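You operate a simulated robot arm through the tools that you are given. There is no shell and no other tool. Be economical: measure what you need, move in short steps, check, and stop when the job is done.

The job below is to be done with a simulated robot arm. You get a single attempt, and the scene is never put back.

JOB
Take the purple guide block and leave it on the top of the teal table. Take the thick-axle roller and leave it on the shelf of the green table. Take the orange spool on the top of the yellow crate and put it away on the bottom board of the spares shelf unit. Fetch the brown brake pad and set it on the shelf of the orange table. Take the black hex key and put it on the top of the purple crate. Fetch the blue cleaning pad and set it on top of the scrub pad. The order is free. Set down upright: blue cleaning pad.

It is judged by the outcome, as a careful person would: the job done as asked, and still so three seconds after it is handed in. It fails if anything else is knocked over, pushed out of place, dropped, spilled or broken.

ROBOT AND FRAMES
A 7-joint arm with a two-finger gripper on a trunk, on a base that drives. Base frame: it is fixed to the floor where the robot stands at the start and does not move with it; the origin is under the middle of the robot, x ahead of it, y to its left, z up; the surface under the hand at the start is at about z = 88. Readings come in cm, degrees, newtons and seconds.
With the tool pointing down near the work surface it reaches from about 14 to 34 cm from the robot's upright axis, wherever it stands. Its first joint turns from -143.0 to 143.0 degrees. Places, roughly: black hex key [475, -350, 100]; blue cleaning pad (3x4x6 cm) [500, -320, 90]; bottom board of the spares shelf unit (20x146 cm) [716, -454, 18]; brown brake pad (8x4x4 cm) [60, -310, 90]; orange spool (8x8x7 cm) [40, 30, 50]; purple guide block (4x6x3 cm) [50, -10, 90]; scrub pad [600, -325, 100]; shelf of the green table [500, 90, 40]; shelf of the orange table [50, -180, 40]; thick-axle roller (5x5x5 cm) [60, -50, 90]; top of the purple crate [680, -260, 60]; top of the teal table [40, -300, 90]. Payload 1.47 kg.
The tool frame sits at the grasp point between the pads (the TCP): z along the fingers, y along the line on which they close. The tips reach 1.6 cm beyond it. The gripper opens to 8.7 cm. The gripper's body begins 5.5 cm behind the TCP.
Orientation is told as [roll, pitch, yaw] about the base's x, y, z axes, in that order, counted from this pose: with the fingers straight down and closing along the base's y, the tool's x points along the base's -x, its y along +y and its z along -z.

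CONTROLS
- The arm moves only by the tool servo_tool. Its argument "targets" is a list of rows, each an object (a shift or turn left out is 0, a gripper value left out holds the last) with "offset": the shift along the base's x, y, z in cm, a list of three; "dr": the turn, a rotation vector about the base's x, y, z in rad, a list of three; "fingers": the opening, from 0 (shut) to 1 (fully open). In form: [{"offset": [dx, dy, dz], "dr": [wx, wy, wz], "fingers": fingers}, ...]. A call has 1 to 8 rows; each row shifts and turns the commanded pose from where the row before left it. Rows are played at 5 a second. More than 5 cm and 8.6 degrees between two rows, or a gripper value outside its range, and nothing of the call is played. Where a pose cannot be reached the arm comes as near as it can. A force on the tool above 40 N (or 10 N above the force at the start of the call, whichever is more), or a blocked arm, ends the call early, and 0.2 s more pass. Each finger travels about 4.5 cm/s and halts on what it meets, pressing with about 28 N; the grip force reading is that of the motor and also rises with nothing between the fingers. The clock runs only during rows and for 0.2 s after the last one: add rows that do not move to give the fingers time. The reply holds the time, the measured pose of the TCP, the force on the tool along the base axes, the opening and the grip force, in the units named above and with some noise, with the torque about the TCP (base axes, N m) and any sound that the robot's microphone picked up.
- Cameras (640 x 400 px; columns grow to the right, rows downward): "scene" is now at [12.51, 1.36, 168.7]; the picture's right is [0.21, -0.98, 0.00], its down [-0.91, -0.20, -0.36] and it looks along [0.35, 0.08, -0.93] (base axes); focal length 256 px, centre (320, 200). "wrist" rides on the gripper at [7.3, 1.2, -9] in the tool frame; the picture's right is [-0.16, 0.99, 0.00], its down [-0.72, -0.12, -0.68] and it looks along [-0.67, -0.11, 0.73] (tool axes); focal length 247 px, centre (320, 200). There is no depth. A picture from a camera that has moved, and an enlarged one, comes with that camera's place and axes in the base frame and with its lens.
- capture(camera): a new picture of that camera. No time passes.
- slide_trunk(by): slides the trunk up (or, below 0, down) by that many cm; the arm and the scene camera ride with it, the base frame stays. It gives what a move gives, with no picture.
- base_move(legs): drives the robot by 1 to 6 legs, each [ahead, left, turn to the left] in cm, cm and degrees, along the robot's own axes; the way and the turn of a leg run together, so that a leg with both is an arc; at most 150 cm and 180 degrees a leg. The arm and the cameras ride along, it lands a little off, and it stops where it bumps. It gives what a move gives.
- head_to(pan, tilt): turns the head with the scene camera to pan (to the left, within 86 degrees either way) and tilt (down, from -29 to 69), counted from straight ahead of the robot. It gives what a move gives.
- enlarge(camera, box): a new picture of the part [left, top, right, bottom] of that camera's present view, enlarged. No time passes.
- hand_in(): hands the job in; it is judged then, once.

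Go step by step. Nothing tells you exact positions but the pictures and the camera data: compare them with the known pose of the tool, close in by small moves and look again before you grip or let go. The budget is 186 turns and 156 pictures, counting those below and the enlarged ones. Unless the task says otherwise, let go and move clear before handing in, and close with one line.

The tools are called after ">>>" as a command line: name --argument value ..., lists and objects as JSON in quotes. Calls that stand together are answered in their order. servo_tool: Moves the arm, as the interface text tells. Its arguments: {"type":"object","properties":{"targets":{"type":"array"}},"required":["targets"]} The other tools are called the same way: slide_trunk (by) slides the trunk up or down; base_move (legs) drives the base; head_to (pan, tilt) turns the head that bears the scene camera; capture (camera) takes a picture; enlarge (camera, box) takes an enlarged picture of a part of a camera's view; hand_in () hands the job in.

At the start:

```text
time_s: 0.0
ee_pos: [44.78, 3.45, 118.5]
tcp_rot: [-0.1, -0.1, 0.0]
contact_force: [-0.4, 0.6, 0.0]
torque: [0.03, 0.01, 0.03]
finger_gap: 8.7
grasp_force: 0.2
trunk travel left (down, up): [-105.2, 18.8]
robot x, y, heading: [0.29, -0.16, -0.0]
head pan, tilt: [12.3, 68.8]
```

scene: 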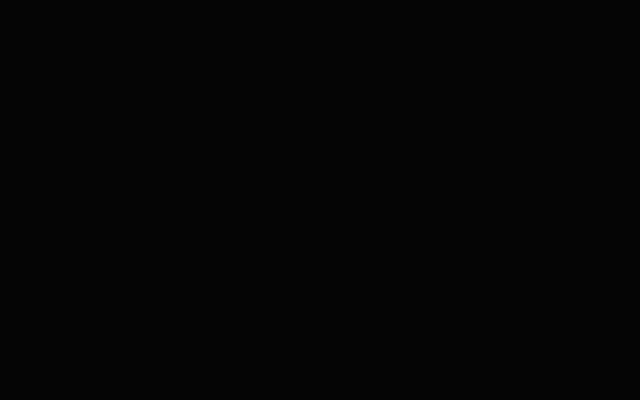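
wrist: 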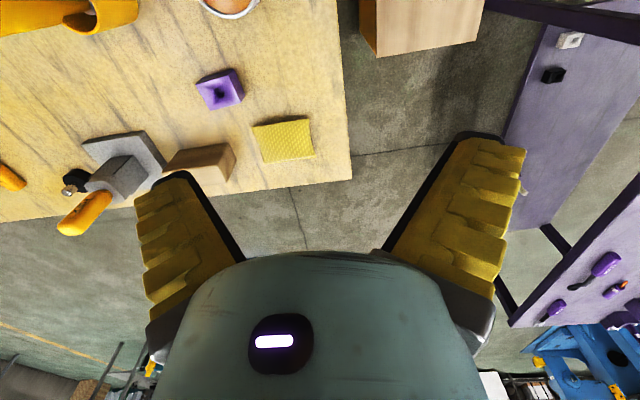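

The scene picture is black while the wrist view is upside down and shows a table with a purple block. I'll move the head and look again.

>>> head_to --pan 0 --tilt 40

>>> capture --camera "scene"

```text
time_s: 0.9
ee_pos: [44.75, 3.43, 118.26]
tcp_rot: [0.1, 0.0, 0.0]
contact_force: [-0.5, 0.0, 0.1]
torque: [-0.02, 0.0, 0.03]
finger_gap: 8.71
grasp_force: 0.1
trunk travel left (down, up): [-105.2, 18.8]
robot x, y, heading: [0.05, 0.11, -0.1]
head pan, tilt: [0.0, 40.0]
```

```text
153 pictures are left
camera scene: at [15.55, 0.17, 172.31], right [0.0, -1.0, 0.0], down [-0.64, 0.0, -0.77], along [0.77, 0.0, -0.64], focal length 256 px, centre (320, 200)
```

scene: 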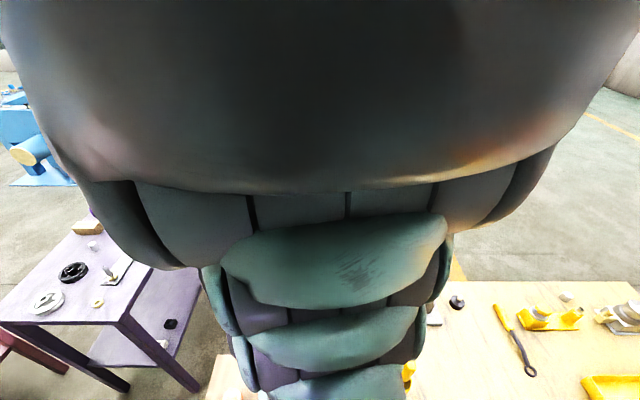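

The arm fills the middle of the view. I'll look left and right for a map of the room.

>>> head_to --pan -55 --tilt 30

>>> capture --camera "scene"

>>> head_to --pan 50 --tilt 40

>>> capture --camera "scene"

```text
time_s: 2.2
ee_pos: [44.69, 3.39, 118.37]
tcp_rot: [0.0, -0.1, 0.0]
contact_force: [0.1, 0.2, -1.6]
torque: [0.03, -0.04, -0.03]
finger_gap: 8.69
grasp_force: 0.0
trunk travel left (down, up): [-105.2, 18.8]
robot x, y, heading: [0.31, -0.25, -0.2]
head pan, tilt: [-55.0, 30.0]
```

```text
152 pictures are left
camera scene: at [15.3, -2.68, 172.86], right [-0.33, -0.95, 0.0], down [-0.56, 0.19, -0.81], along [0.76, -0.26, -0.59], focal length 256 px, centre (320, 200)
```

scene: 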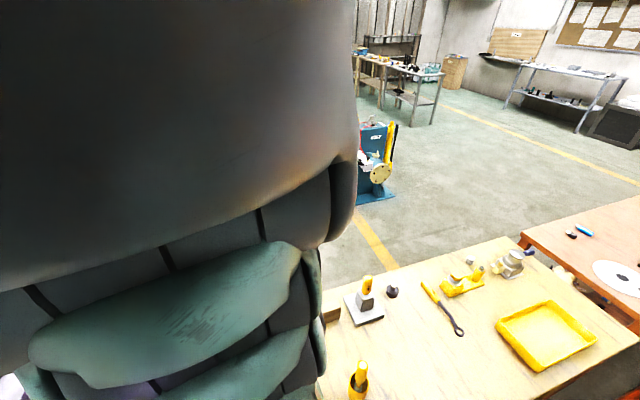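

```text
time_s: 4.0
ee_pos: [44.75, 3.45, 118.42]
tcp_rot: [0.0, 0.0, 0.0]
contact_force: [-0.2, 0.0, -0.8]
torque: [-0.02, 0.04, 0.0]
finger_gap: 8.7
grasp_force: 0.1
trunk travel left (down, up): [-105.2, 18.8]
robot x, y, heading: [0.07, 0.21, -0.1]
head pan, tilt: [50.0, 40.0]
```

```text
151 pictures are left
camera scene: at [15.24, 3.03, 172.73], right [0.33, -0.94, 0.0], down [-0.57, -0.2, -0.8], along [0.75, 0.26, -0.61], focal length 256 px, centre (320, 200)
```

scene: 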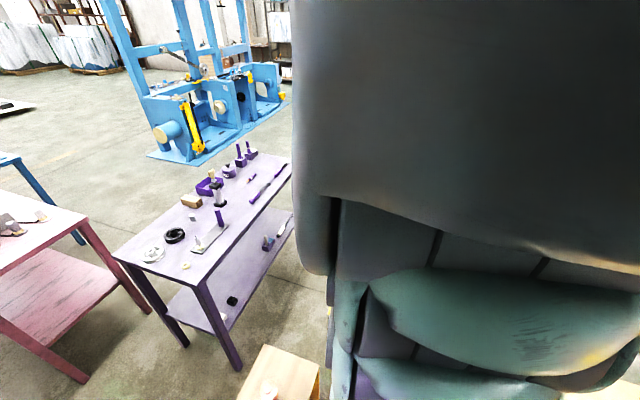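

The head pictures may have been taken before the head settled, so I'll look again.

>>> capture --camera "scene"

```text
150 pictures are left
camera scene: at [15.24, 3.03, 172.73], right [0.33, -0.94, 0.0], down [-0.57, -0.2, -0.8], along [0.75, 0.26, -0.61], focal length 256 px, centre (320, 200)
```

scene: 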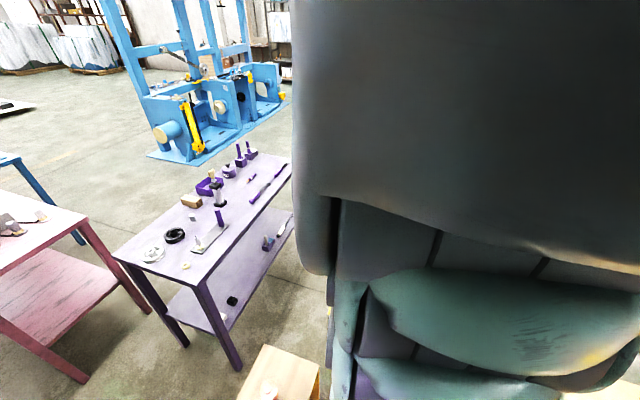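

The reported camera axes match the crate position, so I trust them. The purple guide block should be near (48,-12), and the roller near (59,-46). I'll enlarge the wrist view to check.

>>> enlarge --camera "wrist" --box '[0, 0, 360, 240]'

```text
1.67 times, centred on (180, 120) of wrist
camera zoom: at [37.37, 4.7, 127.39], right [0.16, 0.99, 0.0], down [0.72, -0.12, 0.68], along [0.67, -0.11, -0.73], focal length 412 px, centre (553, 333)
```

zoom: 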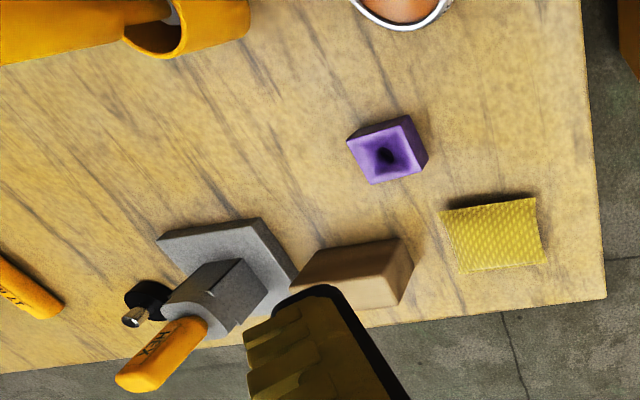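

The guide block is at about (48.2,-11.5), its long side roughly along y and yawed 8°. I'll bring the tool above it.

>>> servo_tool --targets '[{"offset": [0.6, -2.5, -2.5], "dr": [0, 0, 0.02]}, {"offset": [0.6, -2.5, -2.5], "dr": [0, 0, 0.02]}, {"offset": [0.6, -2.5, -2.5], "dr": [0, 0, 0.02]}, {"offset": [0.6, -2.5, -2.5], "dr": [0, 0, 0.02]}, {"offset": [0.6, -2.5, -2.5], "dr": [0, 0, 0.02]}, {"offset": [0.5, -2.4, -2.5], "dr": [0, 0, 0.02]}, {"offset": [0, 0, -2.5]}]'

>>> capture --camera "wrist"

```text
time_s: 5.6
ee_pos: [47.99, -11.0, 100.74]
tcp_rot: [0.1, 0.4, 7.8]
contact_force: [-2.2, 0.8, -0.6]
torque: [-0.02, -0.2, 0.01]
finger_gap: 8.69
grasp_force: 0.0
trunk travel left (down, up): [-105.2, 18.8]
robot x, y, heading: [0.11, -0.05, 0.1]
head pan, tilt: [50.0, 40.0]
```

```text
148 pictures are left
camera wrist: at [40.58, -10.74, 109.71], right [0.02, 1.0, 0.0], down [0.74, -0.02, 0.68], along [0.68, -0.01, -0.74], focal length 247 px, centre (320, 200)
```

wrist: 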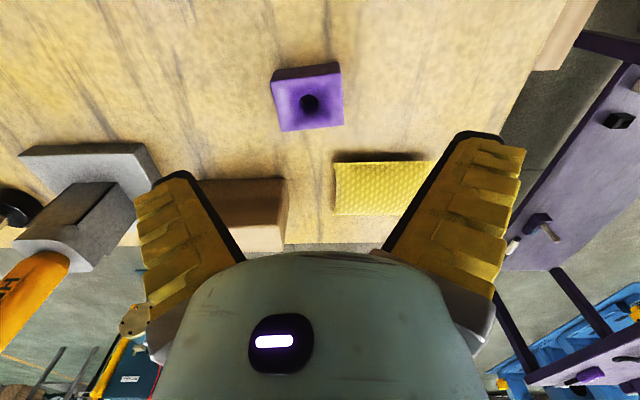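

The block sits nearly under the tool. I'll descend partway and check.

>>> servo_tool --targets '[{"offset": [0, -0.3, -2.5], "fingers": 1}, {"offset": [0, -0.2, -2.5]}, {"offset": [0, 0, -2]}]'

>>> capture --camera "wrist"

```text
time_s: 6.4
ee_pos: [47.55, -11.19, 100.15]
tcp_rot: [0.0, -0.1, 7.0]
contact_force: [0.5, -0.9, 0.1]
torque: [0.02, 0.02, -0.01]
finger_gap: 8.72
grasp_force: 0.0
out of reach, approached as far as the arm can: row 1, 2, 3
trunk travel left (down, up): [-105.2, 18.8]
robot x, y, heading: [-0.05, 0.02, 0.0]
head pan, tilt: [50.0, 40.0]
```

```text
147 pictures are left
camera wrist: at [40.12, -10.92, 109.05], right [0.04, 1.0, 0.0], down [0.73, -0.03, 0.68], along [0.68, -0.03, -0.73], focal length 247 px, centre (320, 200)
```

wrist: 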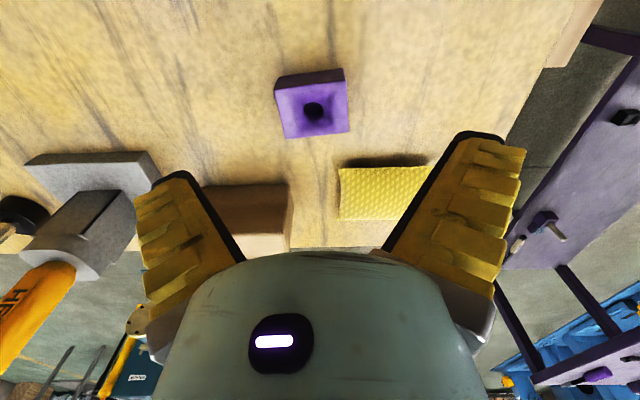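

The arm is at its lowest reach here, so I'll lower the trunk instead.

>>> slide_trunk --by -6.5

>>> capture --camera "wrist"

```text
time_s: 7.4
ee_pos: [47.54, -11.28, 93.47]
tcp_rot: [-0.1, 0.1, 6.8]
contact_force: [0.4, 0.5, 0.6]
torque: [0.0, -0.02, 0.0]
finger_gap: 8.71
grasp_force: 0.1
trunk travel left (down, up): [-98.7, 25.3]
robot x, y, heading: [-0.04, -0.28, 0.1]
head pan, tilt: [50.0, 40.0]
```

```text
146 pictures are left
camera wrist: at [40.13, -10.96, 102.56], right [0.04, 1.0, 0.0], down [0.73, -0.03, 0.68], along [0.68, -0.03, -0.73], focal length 247 px, centre (320, 200)
```

wrist: 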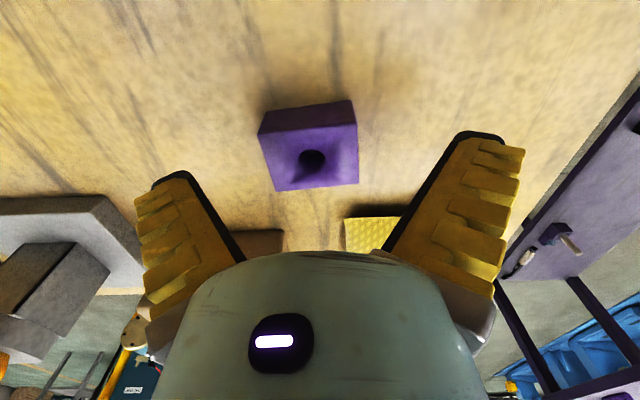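

I'll shift slightly in y, lower the trunk 3 cm around the block, then close.

>>> servo_tool --targets '[{"offset": [-0.3, -0.5, 0]}]'

>>> slide_trunk --by -2.8

>>> capture --camera "wrist"

```text
time_s: 7.8
ee_pos: [47.41, -11.78, 93.62]
tcp_rot: [0.1, -0.1, 6.9]
contact_force: [-0.2, -0.6, -0.1]
torque: [-0.04, -0.01, -0.03]
finger_gap: 8.71
grasp_force: 0.2
trunk travel left (down, up): [-98.7, 25.3]
robot x, y, heading: [0.09, 0.11, -0.0]
head pan, tilt: [50.0, 40.0]
```

```text
time_s: 8.6
ee_pos: [47.45, -11.74, 90.73]
tcp_rot: [0.0, 0.0, 6.8]
contact_force: [0.3, 0.2, -0.1]
torque: [0.0, 0.01, -0.01]
finger_gap: 8.67
grasp_force: 0.1
trunk travel left (down, up): [-95.9, 28.1]
robot x, y, heading: [0.07, 0.21, -0.1]
head pan, tilt: [50.0, 40.0]
```

```text
145 pictures are left
camera wrist: at [39.92, -11.46, 99.79], right [0.04, 1.0, 0.0], down [0.73, -0.03, 0.68], along [0.68, -0.03, -0.73], focal length 247 px, centre (320, 200)
```

wrist: 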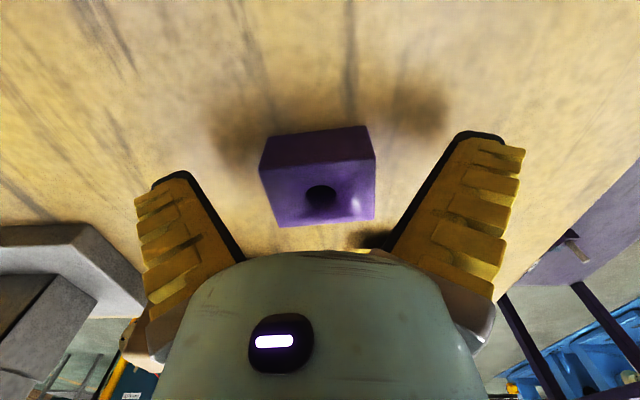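

The block lies between the fingers. I'll lower slightly and close.

>>> slide_trunk --by -0.6

>>> servo_tool --targets '[{"fingers": 0}, {"fingers": 0}, {"fingers": 0}, {"fingers": 0}, {"fingers": 0}]'

>>> slide_trunk --by 12

>>> capture --camera "wrist"

```text
time_s: 9.1
ee_pos: [47.4, -11.78, 90.21]
tcp_rot: [0.0, -0.1, 6.9]
contact_force: [-0.1, -0.3, 0.2]
torque: [-0.03, 0.01, 0.0]
finger_gap: 8.72
grasp_force: 0.0
trunk travel left (down, up): [-95.3, 28.7]
robot x, y, heading: [-0.27, -0.21, 0.1]
head pan, tilt: [50.0, 40.0]
```

```text
time_s: 10.3
ee_pos: [47.36, -11.82, 90.25]
tcp_rot: [0.1, -0.1, 6.9]
contact_force: [-1.4, -0.5, 2.2]
torque: [0.06, -0.03, -0.01]
finger_gap: 4.99
grasp_force: 27.9
trunk travel left (down, up): [-95.3, 28.7]
robot x, y, heading: [-0.01, 0.0, 0.0]
head pan, tilt: [50.0, 40.0]
```

```text
time_s: 11.8
ee_pos: [47.37, -11.84, 102.14]
tcp_rot: [0.1, 0.1, 6.9]
contact_force: [0.5, -0.3, -1.5]
torque: [0.02, -0.01, -0.01]
finger_gap: 5.02
grasp_force: 27.9
trunk travel left (down, up): [-107.3, 16.7]
robot x, y, heading: [-0.54, -0.08, -0.1]
head pan, tilt: [50.0, 40.0]
```

```text
144 pictures are left
camera wrist: at [39.87, -11.43, 111.17], right [0.04, 1.0, 0.0], down [0.73, -0.03, 0.68], along [0.68, -0.03, -0.73], focal length 247 px, centre (320, 200)
```

wrist: 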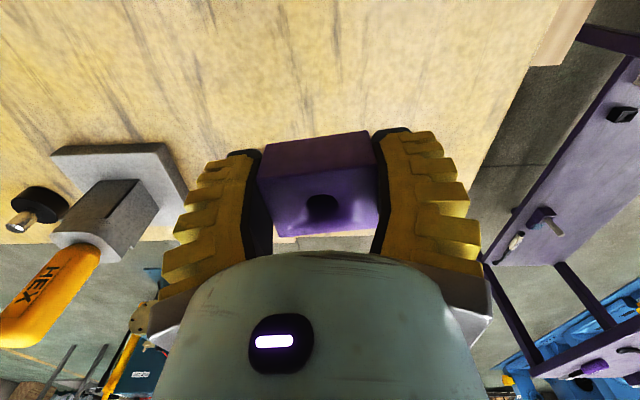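

The block is held (gap 5.0 cm). Now I'll look to the right for the way to the teal table.

>>> head_to --pan -86 --tilt 25

>>> capture --camera "scene"

```text
time_s: 14.0
ee_pos: [47.35, -11.72, 102.23]
tcp_rot: [-0.1, -0.1, 6.9]
contact_force: [-0.8, -0.6, -2.7]
torque: [-0.01, -0.01, -0.01]
finger_gap: 4.99
grasp_force: 27.8
trunk travel left (down, up): [-107.3, 16.7]
robot x, y, heading: [-0.47, 0.22, 0.0]
head pan, tilt: [-85.9, 25.0]
```

```text
143 pictures are left
camera scene: at [15.39, -3.74, 176.75], right [-0.42, -0.91, 0.0], down [-0.38, 0.18, -0.91], along [0.82, -0.38, -0.42], focal length 256 px, centre (320, 200)
```

scene: 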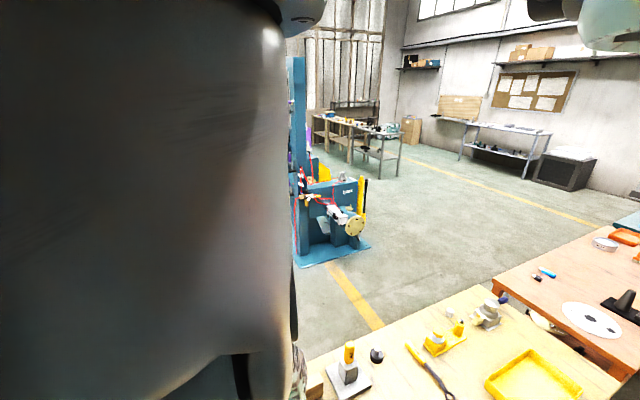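

Reported pan doesn't match the camera yaw. I'll let time pass and check again.

>>> servo_tool --targets '[{"fingers": 0}, {"fingers": 0}, {"fingers": 0}]'

>>> capture --camera "scene"

```text
time_s: 14.8
ee_pos: [47.35, -11.66, 102.23]
tcp_rot: [-0.1, -0.1, 6.9]
contact_force: [1.1, -0.4, -1.3]
torque: [-0.01, -0.02, 0.0]
finger_gap: 4.99
grasp_force: 28.0
trunk travel left (down, up): [-107.3, 16.7]
robot x, y, heading: [-0.25, 0.15, -0.3]
head pan, tilt: [-85.9, 25.0]
```

```text
142 pictures are left
camera scene: at [15.39, -3.76, 176.78], right [-0.43, -0.9, 0.0], down [-0.38, 0.18, -0.91], along [0.82, -0.39, -0.42], focal length 256 px, centre (320, 200)
```

scene: 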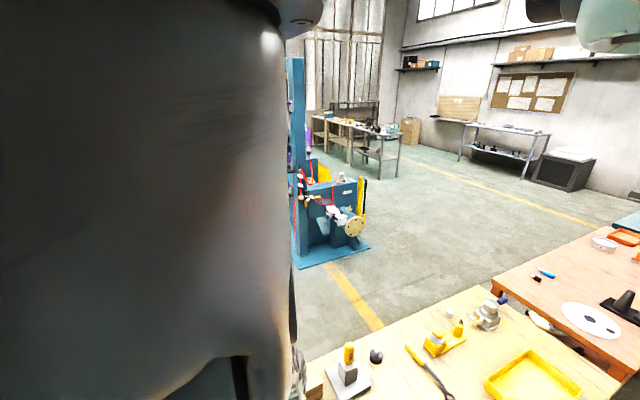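

The tables stand in a row with near edges at about x=18. I'll back up so the arm clears them, then turn right and look.

>>> base_move --legs '[[-38, 0, 0]]'

>>> head_to --pan -86 --tilt 20

>>> capture --camera "scene"

>>> capture --camera "wrist"

```text
time_s: 17.2
ee_pos: [8.28, -11.56, 102.13]
tcp_rot: [0.0, 0.0, 7.3]
contact_force: [-0.6, 0.1, -1.1]
torque: [0.0, -0.02, 0.02]
finger_gap: 4.98
grasp_force: 27.7
trunk travel left (down, up): [-107.3, 16.7]
robot x, y, heading: [-39.41, -0.42, 0.3]
head pan, tilt: [-85.9, 25.0]
```

```text
time_s: 17.9
ee_pos: [8.17, -11.66, 102.16]
tcp_rot: [0.0, 0.0, 7.2]
contact_force: [0.2, 0.7, -1.7]
torque: [0.0, 0.02, -0.03]
finger_gap: 5.01
grasp_force: 28.1
trunk travel left (down, up): [-107.3, 16.7]
robot x, y, heading: [-38.79, -0.01, 0.2]
head pan, tilt: [-85.9, 20.0]
```

```text
141 pictures are left
camera scene: at [-23.83, -4.1, 177.44], right [-0.45, -0.89, 0.0], down [-0.32, 0.16, -0.94], along [0.83, -0.42, -0.35], focal length 256 px, centre (320, 200)
```

scene: 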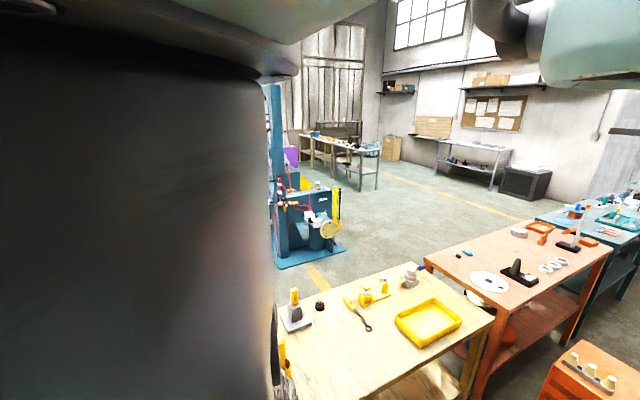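

```text
140 pictures are left
camera wrist: at [0.77, -11.32, 111.18], right [0.03, 1.0, 0.0], down [0.73, -0.02, 0.68], along [0.68, -0.02, -0.73], focal length 247 px, centre (320, 200)
```

wrist: 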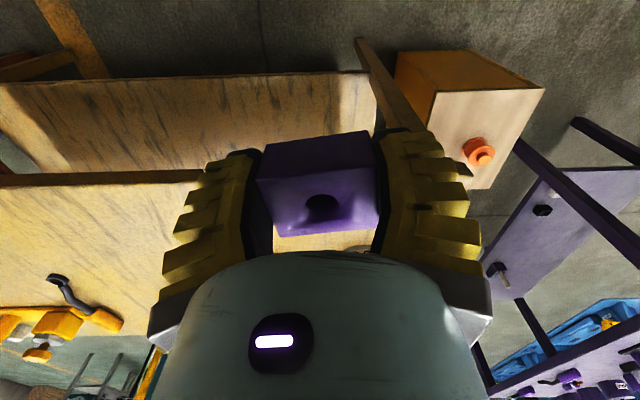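

An orange crate stands in front of the orange table. I'll turn right to look along the aisle.

>>> base_move --legs '[[0, 0, -90]]'

>>> head_to --pan -60 --tilt 20

>>> capture --camera "scene"

>>> head_to --pan 60 --tilt 20

>>> capture --camera "scene"

```text
time_s: 22.1
ee_pos: [-49.11, -47.93, 102.07]
tcp_rot: [-0.1, 0.0, -80.8]
contact_force: [1.1, 0.6, -1.6]
torque: [-0.02, 0.0, -0.01]
finger_gap: 5.01
grasp_force: 27.8
trunk travel left (down, up): [-107.3, 16.7]
robot x, y, heading: [-39.21, 0.22, -88.0]
head pan, tilt: [-85.9, 20.0]
```

```text
time_s: 23.0
ee_pos: [-49.02, -47.9, 102.18]
tcp_rot: [0.0, 0.0, -80.9]
contact_force: [0.7, 0.1, -1.7]
torque: [0.04, -0.02, 0.02]
finger_gap: 5.0
grasp_force: 28.1
trunk travel left (down, up): [-107.3, 16.7]
robot x, y, heading: [-39.35, 0.25, -87.9]
head pan, tilt: [-60.0, 20.0]
```

```text
139 pictures are left
camera scene: at [-46.73, -11.88, 177.55], right [-0.53, 0.85, 0.0], down [0.29, 0.18, -0.94], along [-0.8, -0.5, -0.34], focal length 256 px, centre (320, 200)
```

scene: 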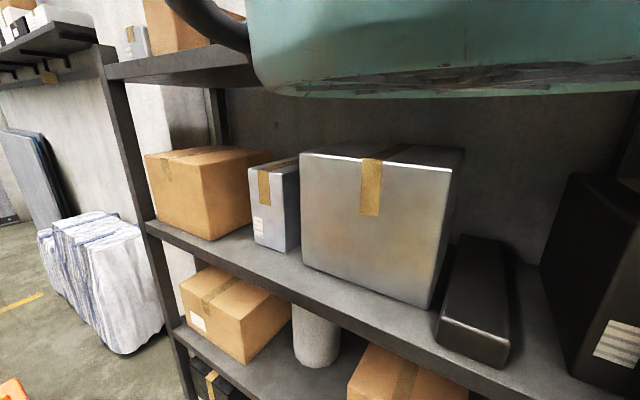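

```text
time_s: 25.0
ee_pos: [-49.1, -47.86, 102.26]
tcp_rot: [0.0, 0.0, -80.9]
contact_force: [-0.4, 0.2, -1.0]
torque: [0.05, 0.0, -0.06]
finger_gap: 4.99
grasp_force: 27.7
trunk travel left (down, up): [-107.3, 16.7]
robot x, y, heading: [-39.15, 0.05, -87.7]
head pan, tilt: [60.0, 20.0]
```

```text
138 pictures are left
camera scene: at [-46.31, -12.49, 177.56], right [-0.6, 0.8, 0.0], down [0.27, 0.2, -0.94], along [-0.75, -0.56, -0.34], focal length 256 px, centre (320, 200)
```

scene: 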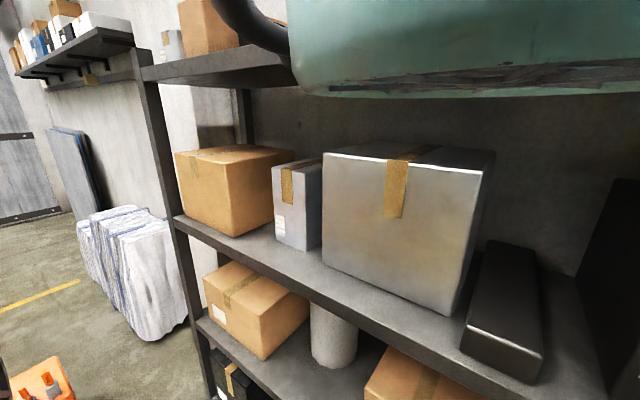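

The aisle is narrow: a shelf behind and an orange crate ahead. I'll check with the wrist camera, which looks along the aisle.

>>> capture --camera "wrist"

>>> head_to --pan 0 --tilt 35

>>> capture --camera "scene"

```text
137 pictures are left
camera wrist: at [-49.22, -40.45, 111.18], right [1.0, 0.0, 0.0], down [0.0, -0.73, 0.68], along [0.0, -0.68, -0.73], focal length 247 px, centre (320, 200)
```

wrist: 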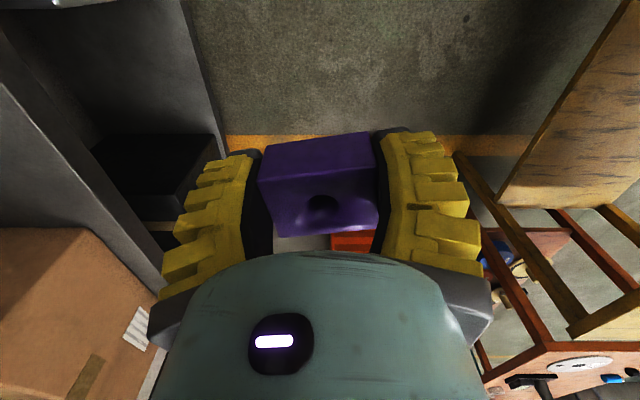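

```text
time_s: 26.3
ee_pos: [-49.13, -47.9, 102.18]
tcp_rot: [-0.1, 0.0, -80.8]
contact_force: [-0.2, -0.3, -1.2]
torque: [0.04, -0.03, -0.01]
finger_gap: 4.98
grasp_force: 27.9
trunk travel left (down, up): [-107.3, 16.7]
robot x, y, heading: [-39.0, -0.07, -87.7]
head pan, tilt: [0.0, 35.0]
```

```text
136 pictures are left
camera scene: at [-46.13, -12.28, 175.93], right [-0.59, 0.8, 0.0], down [0.4, 0.3, -0.87], along [-0.7, -0.51, -0.5], focal length 256 px, centre (320, 200)
```

scene: 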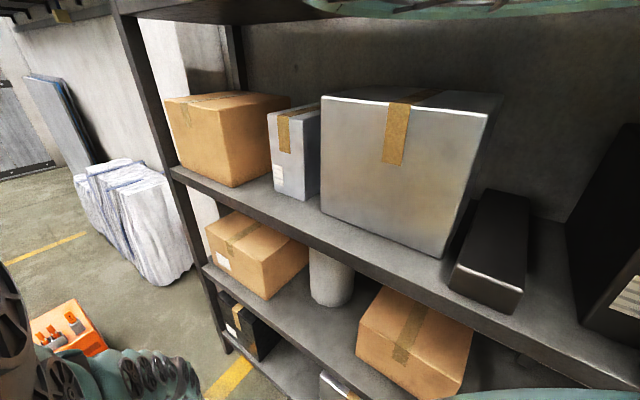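

The gap between the shelf post (-87,-120) and the crate (-44,≈-135) is about 47 cm. I need to know how wide my own base is, so I'll look down at it.

>>> head_to --pan -80 --tilt 69

>>> capture --camera "scene"

```text
time_s: 27.8
ee_pos: [-49.19, -47.98, 102.07]
tcp_rot: [0.0, -0.1, -80.9]
contact_force: [-0.1, 0.1, -1.7]
torque: [0.01, -0.03, 0.0]
finger_gap: 4.99
grasp_force: 27.9
trunk travel left (down, up): [-107.3, 16.7]
robot x, y, heading: [-38.76, 0.02, -87.8]
head pan, tilt: [-80.0, 68.8]
```

```text
135 pictures are left
camera scene: at [-44.32, -8.1, 170.8], right [-0.21, 0.98, 0.0], down [0.91, 0.2, -0.36], along [-0.35, -0.08, -0.93], focal length 256 px, centre (320, 200)
```

scene: 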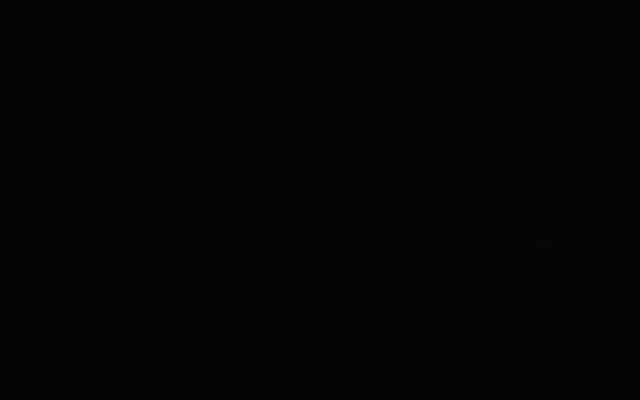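

>>> head_to --pan -80 --tilt 50

>>> capture --camera "scene"

```text
time_s: 28.6
ee_pos: [-49.13, -47.88, 102.07]
tcp_rot: [0.0, 0.0, -80.9]
contact_force: [0.1, -0.4, -1.7]
torque: [-0.01, 0.03, -0.02]
finger_gap: 4.95
grasp_force: 28.1
trunk travel left (down, up): [-107.3, 16.7]
robot x, y, heading: [-38.8, 0.18, -87.7]
head pan, tilt: [-80.0, 50.0]
```

```text
134 pictures are left
camera scene: at [-46.37, -8.55, 172.99], right [-0.21, 0.98, 0.0], down [0.75, 0.16, -0.64], along [-0.63, -0.14, -0.77], focal length 256 px, centre (320, 200)
```

scene: 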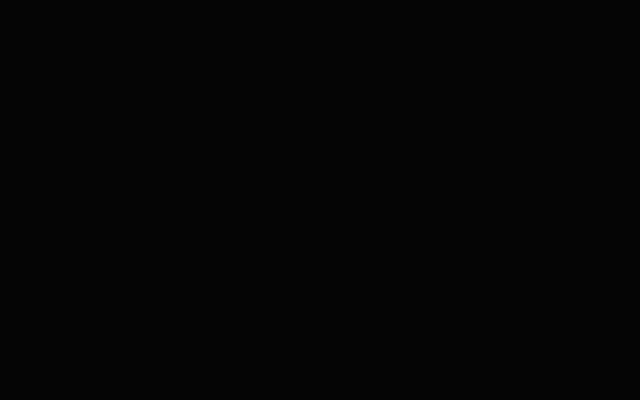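

The head camera is inside the robot's own body when aimed there. I'll zoom the wrist view on the crate ahead.

>>> enlarge --camera "wrist" --box '[230, 130, 400, 260]'

```text
3.08 times, centred on (315, 195) of wrist
camera zoom: at [-49.2, -40.46, 111.18], right [1.0, 0.0, 0.0], down [0.0, -0.73, 0.68], along [0.0, -0.68, -0.73], focal length 760 px, centre (335, 215)
```

zoom: 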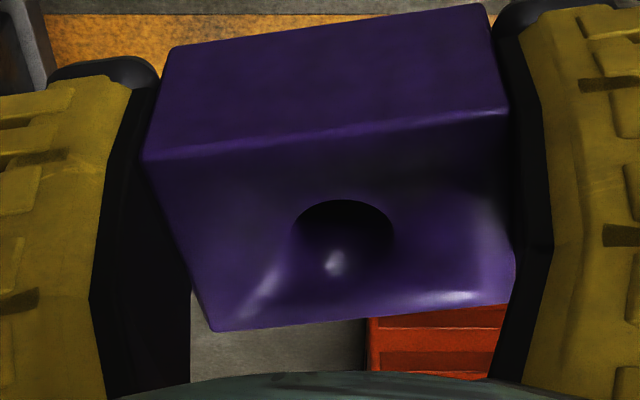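

I'll drive ahead a little in the clear part of the aisle and measure again from there.

>>> base_move --legs '[[50, -16, -2]]'

>>> head_to --pan -45 --tilt 40

>>> capture --camera "scene"

>>> head_to --pan -20 --tilt 40

>>> capture --camera "scene"

```text
time_s: 30.7
ee_pos: [-56.89, -76.58, 102.01]
tcp_rot: [0.1, -0.1, -83.0]
contact_force: [-0.7, -0.4, -0.6]
torque: [0.02, -0.01, -0.01]
finger_gap: 5.01
grasp_force: 28.4
trunk travel left (down, up): [-107.3, 16.7]
robot x, y, heading: [-45.31, -29.02, -90.2]
head pan, tilt: [-80.0, 50.0]
stopped in leg 1: the robot was blocked; the commanded pose is now the measured one
```

```text
time_s: 31.7
ee_pos: [-56.89, -76.53, 102.12]
tcp_rot: [0.1, 0.0, -83.0]
contact_force: [-0.1, 0.1, -2.2]
torque: [-0.02, 0.01, 0.04]
finger_gap: 5.0
grasp_force: 27.9
trunk travel left (down, up): [-107.3, 16.7]
robot x, y, heading: [-45.23, -29.0, -89.9]
head pan, tilt: [-45.0, 40.0]
```

```text
132 pictures are left
camera scene: at [-52.11, -40.67, 173.99], right [-0.56, 0.83, 0.0], down [0.56, 0.38, -0.73], along [-0.61, -0.41, -0.68], focal length 256 px, centre (320, 200)
```

scene: 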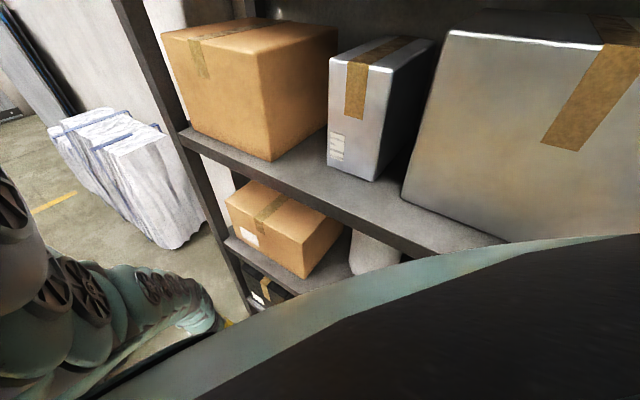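

```text
time_s: 32.6
ee_pos: [-57.01, -76.47, 102.1]
tcp_rot: [0.1, 0.0, -83.0]
contact_force: [-1.0, -0.6, -1.1]
torque: [0.03, -0.01, -0.01]
finger_gap: 5.0
grasp_force: 28.0
trunk travel left (down, up): [-107.3, 16.7]
robot x, y, heading: [-45.29, -29.1, -89.9]
head pan, tilt: [-20.0, 40.0]
```

```text
131 pictures are left
camera scene: at [-52.12, -40.67, 174.01], right [-0.56, 0.83, 0.0], down [0.56, 0.38, -0.73], along [-0.61, -0.41, -0.68], focal length 256 px, centre (320, 200)
```

scene: 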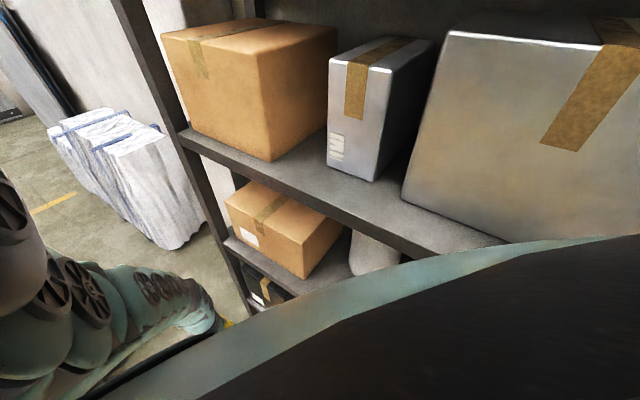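

The base was blocked at 42 cm from the shelf, so some part of me sticks out to the right. I'll look up and to the right to find my elbow.

>>> head_to --pan -60 --tilt 0

>>> capture --camera "scene"

>>> head_to --pan -86 --tilt 0

>>> capture --camera "scene"

```text
time_s: 33.6
ee_pos: [-56.94, -76.53, 102.02]
tcp_rot: [0.1, -0.1, -83.0]
contact_force: [1.0, -0.2, -0.7]
torque: [0.03, 0.02, 0.0]
finger_gap: 4.98
grasp_force: 28.4
trunk travel left (down, up): [-107.3, 16.7]
robot x, y, heading: [-45.37, -29.09, -89.9]
head pan, tilt: [-60.0, 0.0]
```

```text
130 pictures are left
camera scene: at [-53.04, -40.51, 180.77], right [-0.5, 0.87, 0.0], down [0.0, 0.0, -1.0], along [-0.87, -0.5, 0.0], focal length 256 px, centre (320, 200)
```

scene: 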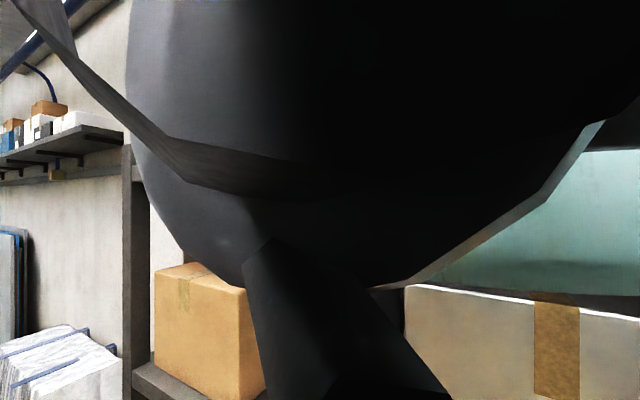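

```text
time_s: 34.5
ee_pos: [-56.88, -76.54, 102.14]
tcp_rot: [0.1, 0.1, -83.0]
contact_force: [-0.2, -0.5, -2.2]
torque: [0.03, 0.0, -0.01]
finger_gap: 4.98
grasp_force: 28.1
trunk travel left (down, up): [-107.3, 16.7]
robot x, y, heading: [-45.2, -29.21, -90.1]
head pan, tilt: [-85.9, 0.0]
```

```text
129 pictures are left
camera scene: at [-54.22, -36.65, 180.78], right [-0.07, 1.0, 0.0], down [0.0, 0.0, -1.0], along [-1.0, -0.07, 0.0], focal length 256 px, centre (320, 200)
```

scene: 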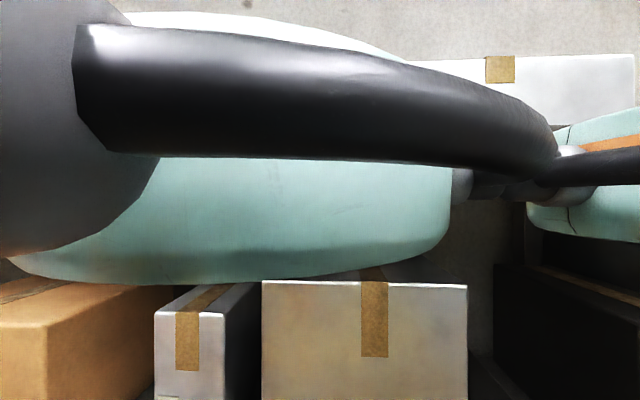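

My elbow sticks out to the right at head height and met the shelf. I'll back off to the clear spot and turn to face the other way, so the elbow points to the low tables, and look north too.

>>> base_move --legs '[[10, 6, 0], [0, 0, 90], [0, 0, 90]]'

```text
time_s: 43.5
ee_pos: [-29.38, 8.68, 102.02]
tcp_rot: [0.1, -0.1, 99.1]
contact_force: [-0.2, -0.2, -1.5]
torque: [0.0, 0.01, -0.03]
finger_gap: 4.97
grasp_force: 27.9
trunk travel left (down, up): [-107.3, 16.7]
robot x, y, heading: [-39.52, -38.97, 92.0]
head pan, tilt: [-85.9, 0.0]
```

Now facing north at (-39.5,-39). I'll look along the aisle.

>>> capture --camera "wrist"

>>> head_to --pan -60 --tilt 25

>>> capture --camera "scene"

>>> head_to --pan 60 --tilt 25

>>> capture --camera "scene"

```text
128 pictures are left
camera wrist: at [-29.4, 1.29, 111.15], right [-1.0, 0.0, 0.0], down [0.0, 0.73, 0.68], along [0.0, 0.68, -0.73], focal length 247 px, centre (320, 200)
```

wrist: 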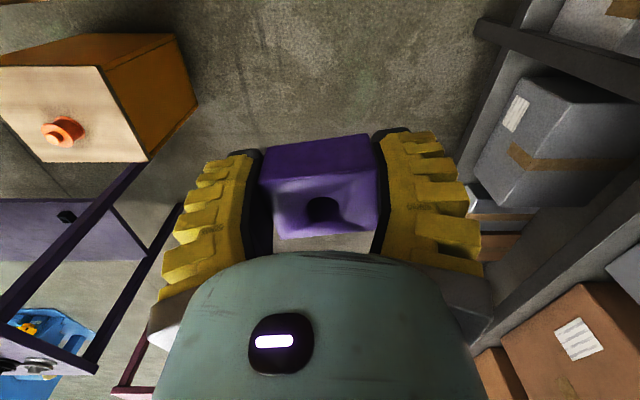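

```text
time_s: 44.4
ee_pos: [-29.34, 8.56, 102.11]
tcp_rot: [0.1, 0.0, 99.1]
contact_force: [-0.9, -1.2, -1.1]
torque: [-0.04, 0.01, 0.0]
finger_gap: 4.98
grasp_force: 28.7
trunk travel left (down, up): [-107.3, 16.7]
robot x, y, heading: [-39.47, -39.36, 92.2]
head pan, tilt: [-60.0, 25.0]
```

```text
127 pictures are left
camera scene: at [-31.58, -27.09, 176.75], right [0.53, -0.85, 0.0], down [-0.36, -0.22, -0.91], along [0.77, 0.48, -0.42], focal length 256 px, centre (320, 200)
```

scene: 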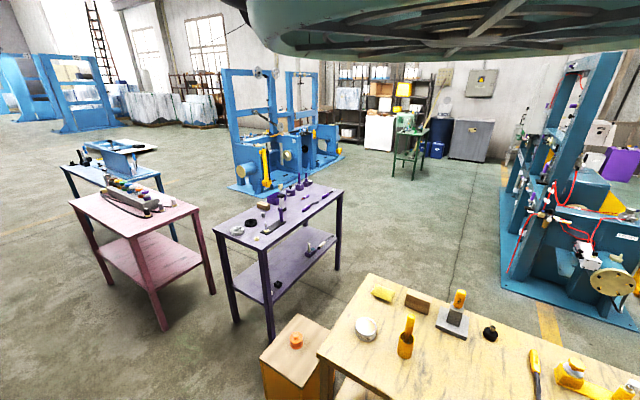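

```text
time_s: 46.4
ee_pos: [-29.27, 8.58, 102.11]
tcp_rot: [0.1, 0.0, 99.1]
contact_force: [0.4, 0.3, -0.6]
torque: [0.01, -0.01, -0.02]
finger_gap: 4.97
grasp_force: 28.2
trunk travel left (down, up): [-107.3, 16.7]
robot x, y, heading: [-39.29, -39.12, 92.0]
head pan, tilt: [60.0, 25.0]
```

```text
126 pictures are left
camera scene: at [-31.97, -26.52, 176.75], right [0.59, -0.8, 0.0], down [-0.34, -0.25, -0.91], along [0.73, 0.54, -0.42], focal length 256 px, centre (320, 200)
```

scene: 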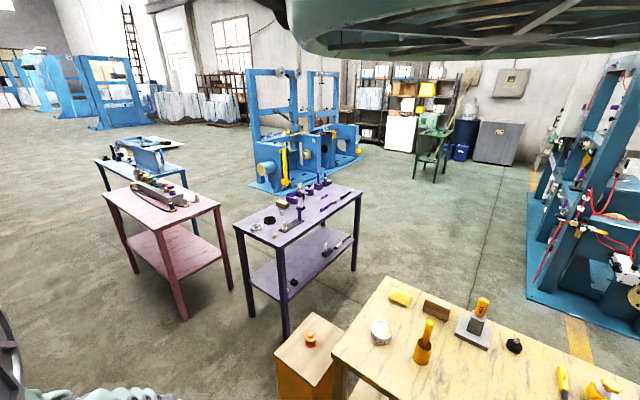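

Great overview: the floor to the north is open, so I can go around the pink and light-blue tables to the open hall and work on every table from its far side. I'll drive north along the aisle.

>>> base_move --legs '[[150, 0, -2], [150, 0, 0]]'

>>> head_to --pan -60 --tilt 25

>>> capture --camera "scene"

```text
time_s: 60.8
ee_pos: [-36.83, 307.66, 102.02]
tcp_rot: [0.1, -0.1, 98.6]
contact_force: [0.5, -0.1, -1.2]
torque: [-0.04, -0.01, -0.02]
finger_gap: 4.99
grasp_force: 27.9
trunk travel left (down, up): [-107.3, 16.7]
robot x, y, heading: [-46.9, 260.03, 91.5]
head pan, tilt: [60.0, 25.0]
```

```text
time_s: 62.8
ee_pos: [-36.88, 307.59, 102.23]
tcp_rot: [0.0, 0.1, 98.6]
contact_force: [0.2, 0.3, -1.1]
torque: [-0.05, -0.01, 0.02]
finger_gap: 4.97
grasp_force: 28.0
trunk travel left (down, up): [-107.3, 16.7]
robot x, y, heading: [-47.42, 260.06, 91.6]
head pan, tilt: [-60.0, 25.0]
```

```text
125 pictures are left
camera scene: at [-39.52, 272.0, 176.75], right [0.52, -0.85, 0.0], down [-0.36, -0.22, -0.91], along [0.77, 0.47, -0.42], focal length 256 px, centre (320, 200)
```

scene: 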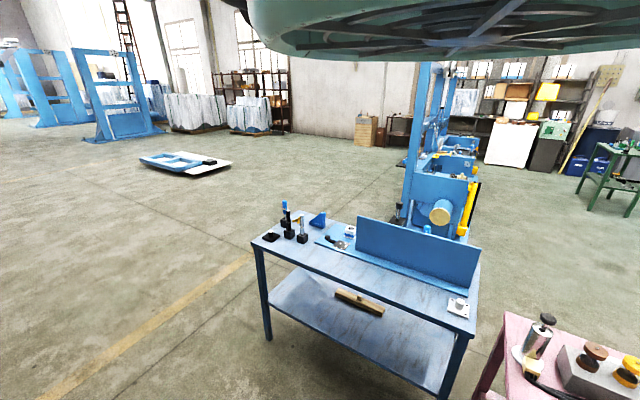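

The way around the light-blue table is clear. I'll go north, then east, then turn south.

>>> base_move --legs '[[150, 0, -1.6], [15, 0, 0], [0, 0, -90], [150, 0, 0], [95, 0, 0], [0, 0, -90]]'

>>> capture --camera "scene"

>>> capture --camera "wrist"

```text
time_s: 90.2
ee_pos: [180.2, 385.41, 102.03]
tcp_rot: [0.1, 0.0, -81.0]
contact_force: [0.7, 0.7, -1.3]
torque: [0.06, 0.0, -0.01]
finger_gap: 4.98
grasp_force: 28.0
trunk travel left (down, up): [-107.3, 16.7]
robot x, y, heading: [189.75, 432.99, -88.1]
head pan, tilt: [-60.0, 25.0]
```

```text
124 pictures are left
camera scene: at [182.7, 421.36, 176.75], right [-0.53, 0.85, 0.0], down [0.36, 0.22, -0.91], along [-0.77, -0.48, -0.42], focal length 256 px, centre (320, 200)
```

scene: 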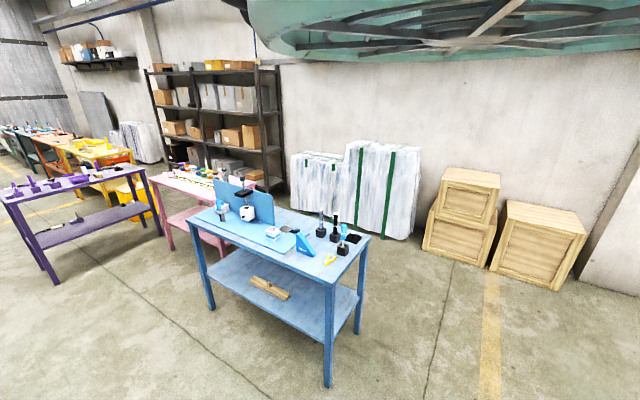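

```text
123 pictures are left
camera wrist: at [180.14, 392.77, 111.14], right [1.0, 0.0, 0.0], down [0.0, -0.73, 0.68], along [0.0, -0.68, -0.73], focal length 247 px, centre (320, 200)
```

wrist: 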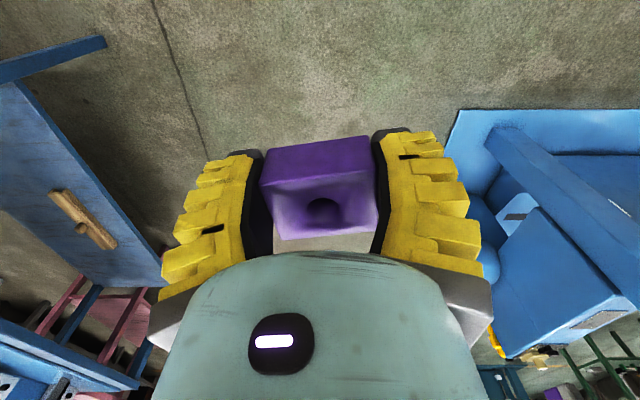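

Everything matches my map. I'll drive south between the purple table and the blue machine, then along the far side of the yellow table.

>>> base_move --legs '[[150, 0, -1.9], [150, 0, 0], [100, 0, 0], [90, -55, 0]]'

>>> capture --camera "scene"

>>> capture --camera "wrist"

```text
time_s: 114.5
ee_pos: [130.16, -105.27, 102.07]
tcp_rot: [0.0, 0.0, -78.9]
contact_force: [0.1, -0.1, -1.5]
torque: [-0.01, -0.01, -0.02]
finger_gap: 4.98
grasp_force: 28.4
trunk travel left (down, up): [-107.3, 16.7]
robot x, y, heading: [138.21, -56.82, -86.0]
head pan, tilt: [-60.0, 25.0]
```

```text
122 pictures are left
camera scene: at [131.37, -69.08, 176.75], right [-0.56, 0.83, 0.0], down [0.35, 0.24, -0.91], along [-0.75, -0.51, -0.42], focal length 256 px, centre (320, 200)
```

scene: 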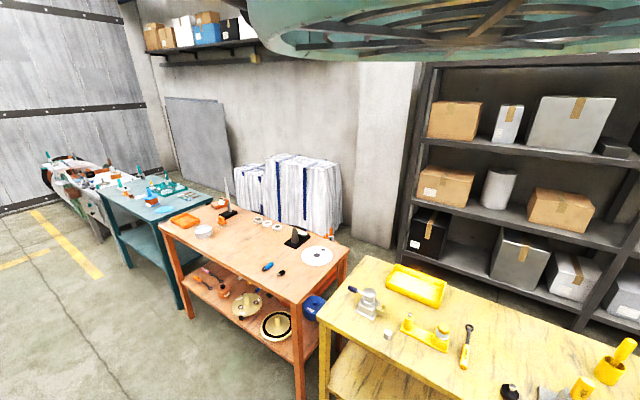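

```text
121 pictures are left
camera wrist: at [129.83, -97.73, 111.14], right [1.0, 0.03, 0.0], down [0.02, -0.73, 0.68], along [0.02, -0.68, -0.73], focal length 247 px, centre (320, 200)
```

wrist: 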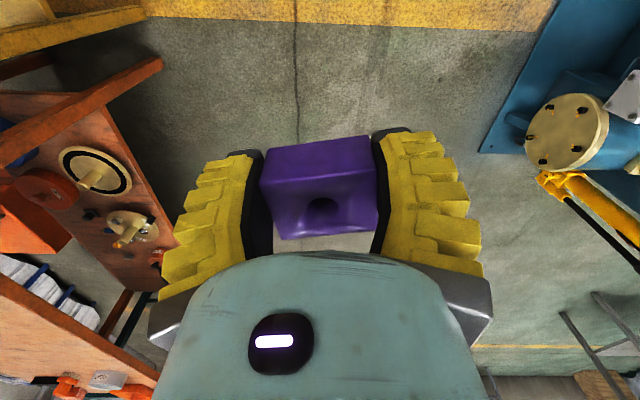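

The teal table's far edge is at x≈66, y from -249 to -365. I'll drive next to it and turn to face it.

>>> base_move --legs '[[150, -8, -4], [90, -8, 0], [0, 0, -90]]'

>>> head_to --pan -45 --tilt 45

>>> capture --camera "scene"

>>> capture --camera "wrist"

```text
refused: leg 1 is longer than a leg can be; nothing moved
```

```text
time_s: 115.3
ee_pos: [130.22, -105.1, 102.02]
tcp_rot: [0.1, 0.0, -79.0]
contact_force: [-0.2, 0.5, -0.9]
torque: [0.02, 0.01, -0.02]
finger_gap: 4.99
grasp_force: 28.3
trunk travel left (down, up): [-107.3, 16.7]
robot x, y, heading: [138.77, -57.02, -85.9]
head pan, tilt: [-45.0, 45.0]
```

```text
120 pictures are left
camera scene: at [132.33, -69.17, 174.39], right [-0.62, 0.79, 0.0], down [0.51, 0.4, -0.76], along [-0.6, -0.47, -0.64], focal length 256 px, centre (320, 200)
```

scene: 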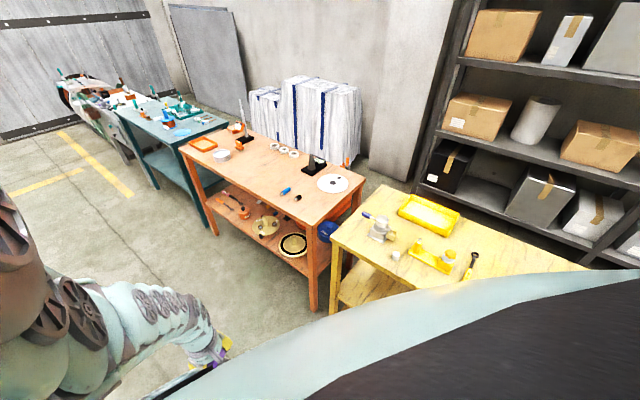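

```text
119 pictures are left
camera wrist: at [129.82, -97.72, 111.14], right [1.0, 0.03, 0.0], down [0.02, -0.73, 0.68], along [0.02, -0.68, -0.73], focal length 247 px, centre (320, 200)
```

wrist: 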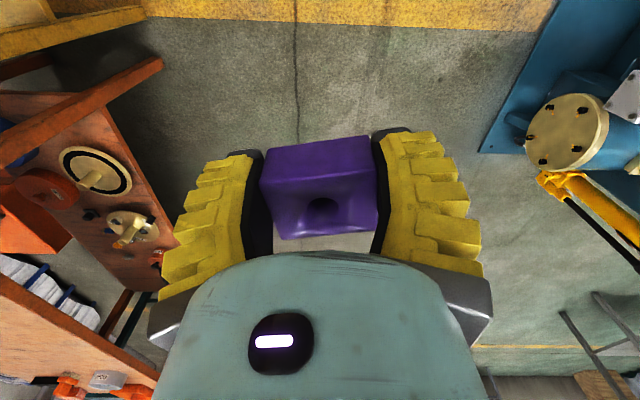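

The leg was slightly too long; I'll split it.

>>> base_move --legs '[[120, -10, -4], [118, -6, 0], [0, 0, -90]]'

>>> head_to --pan -45 --tilt 40

>>> capture --camera "scene"

>>> capture --camera "wrist"

```text
time_s: 131.1
ee_pos: [74.52, -287.69, 102.14]
tcp_rot: [0.1, 0.0, -175.6]
contact_force: [-0.8, 0.5, -1.9]
torque: [0.0, 0.02, -0.02]
finger_gap: 4.97
grasp_force: 28.2
trunk travel left (down, up): [-107.3, 16.7]
robot x, y, heading: [121.24, -301.29, 177.6]
head pan, tilt: [-45.0, 45.0]
```

```text
time_s: 131.8
ee_pos: [74.54, -287.73, 102.09]
tcp_rot: [0.1, 0.0, -175.7]
contact_force: [0.2, 0.1, -2.1]
torque: [0.02, -0.04, -0.02]
finger_gap: 4.99
grasp_force: 27.8
trunk travel left (down, up): [-107.3, 16.7]
robot x, y, heading: [121.75, -301.71, 177.5]
head pan, tilt: [-45.0, 40.0]
```

```text
118 pictures are left
camera scene: at [109.96, -293.89, 174.03], right [0.85, 0.52, 0.0], down [0.35, -0.58, -0.74], along [-0.39, 0.63, -0.68], focal length 256 px, centre (320, 200)
```

scene: 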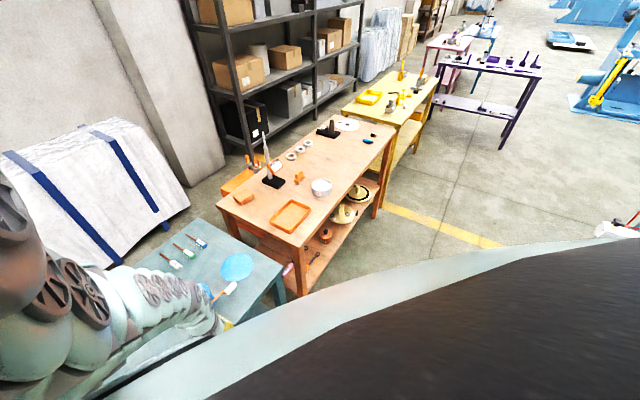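

```text
117 pictures are left
camera wrist: at [81.76, -288.26, 111.14], right [-0.08, -1.0, 0.0], down [-0.73, 0.06, 0.68], along [-0.68, 0.05, -0.73], focal length 247 px, centre (320, 200)
```

wrist: 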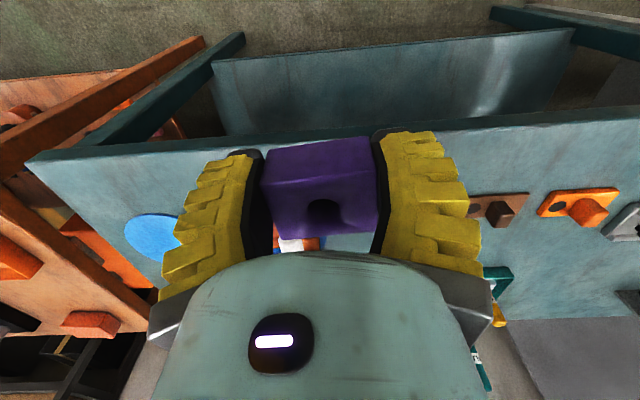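

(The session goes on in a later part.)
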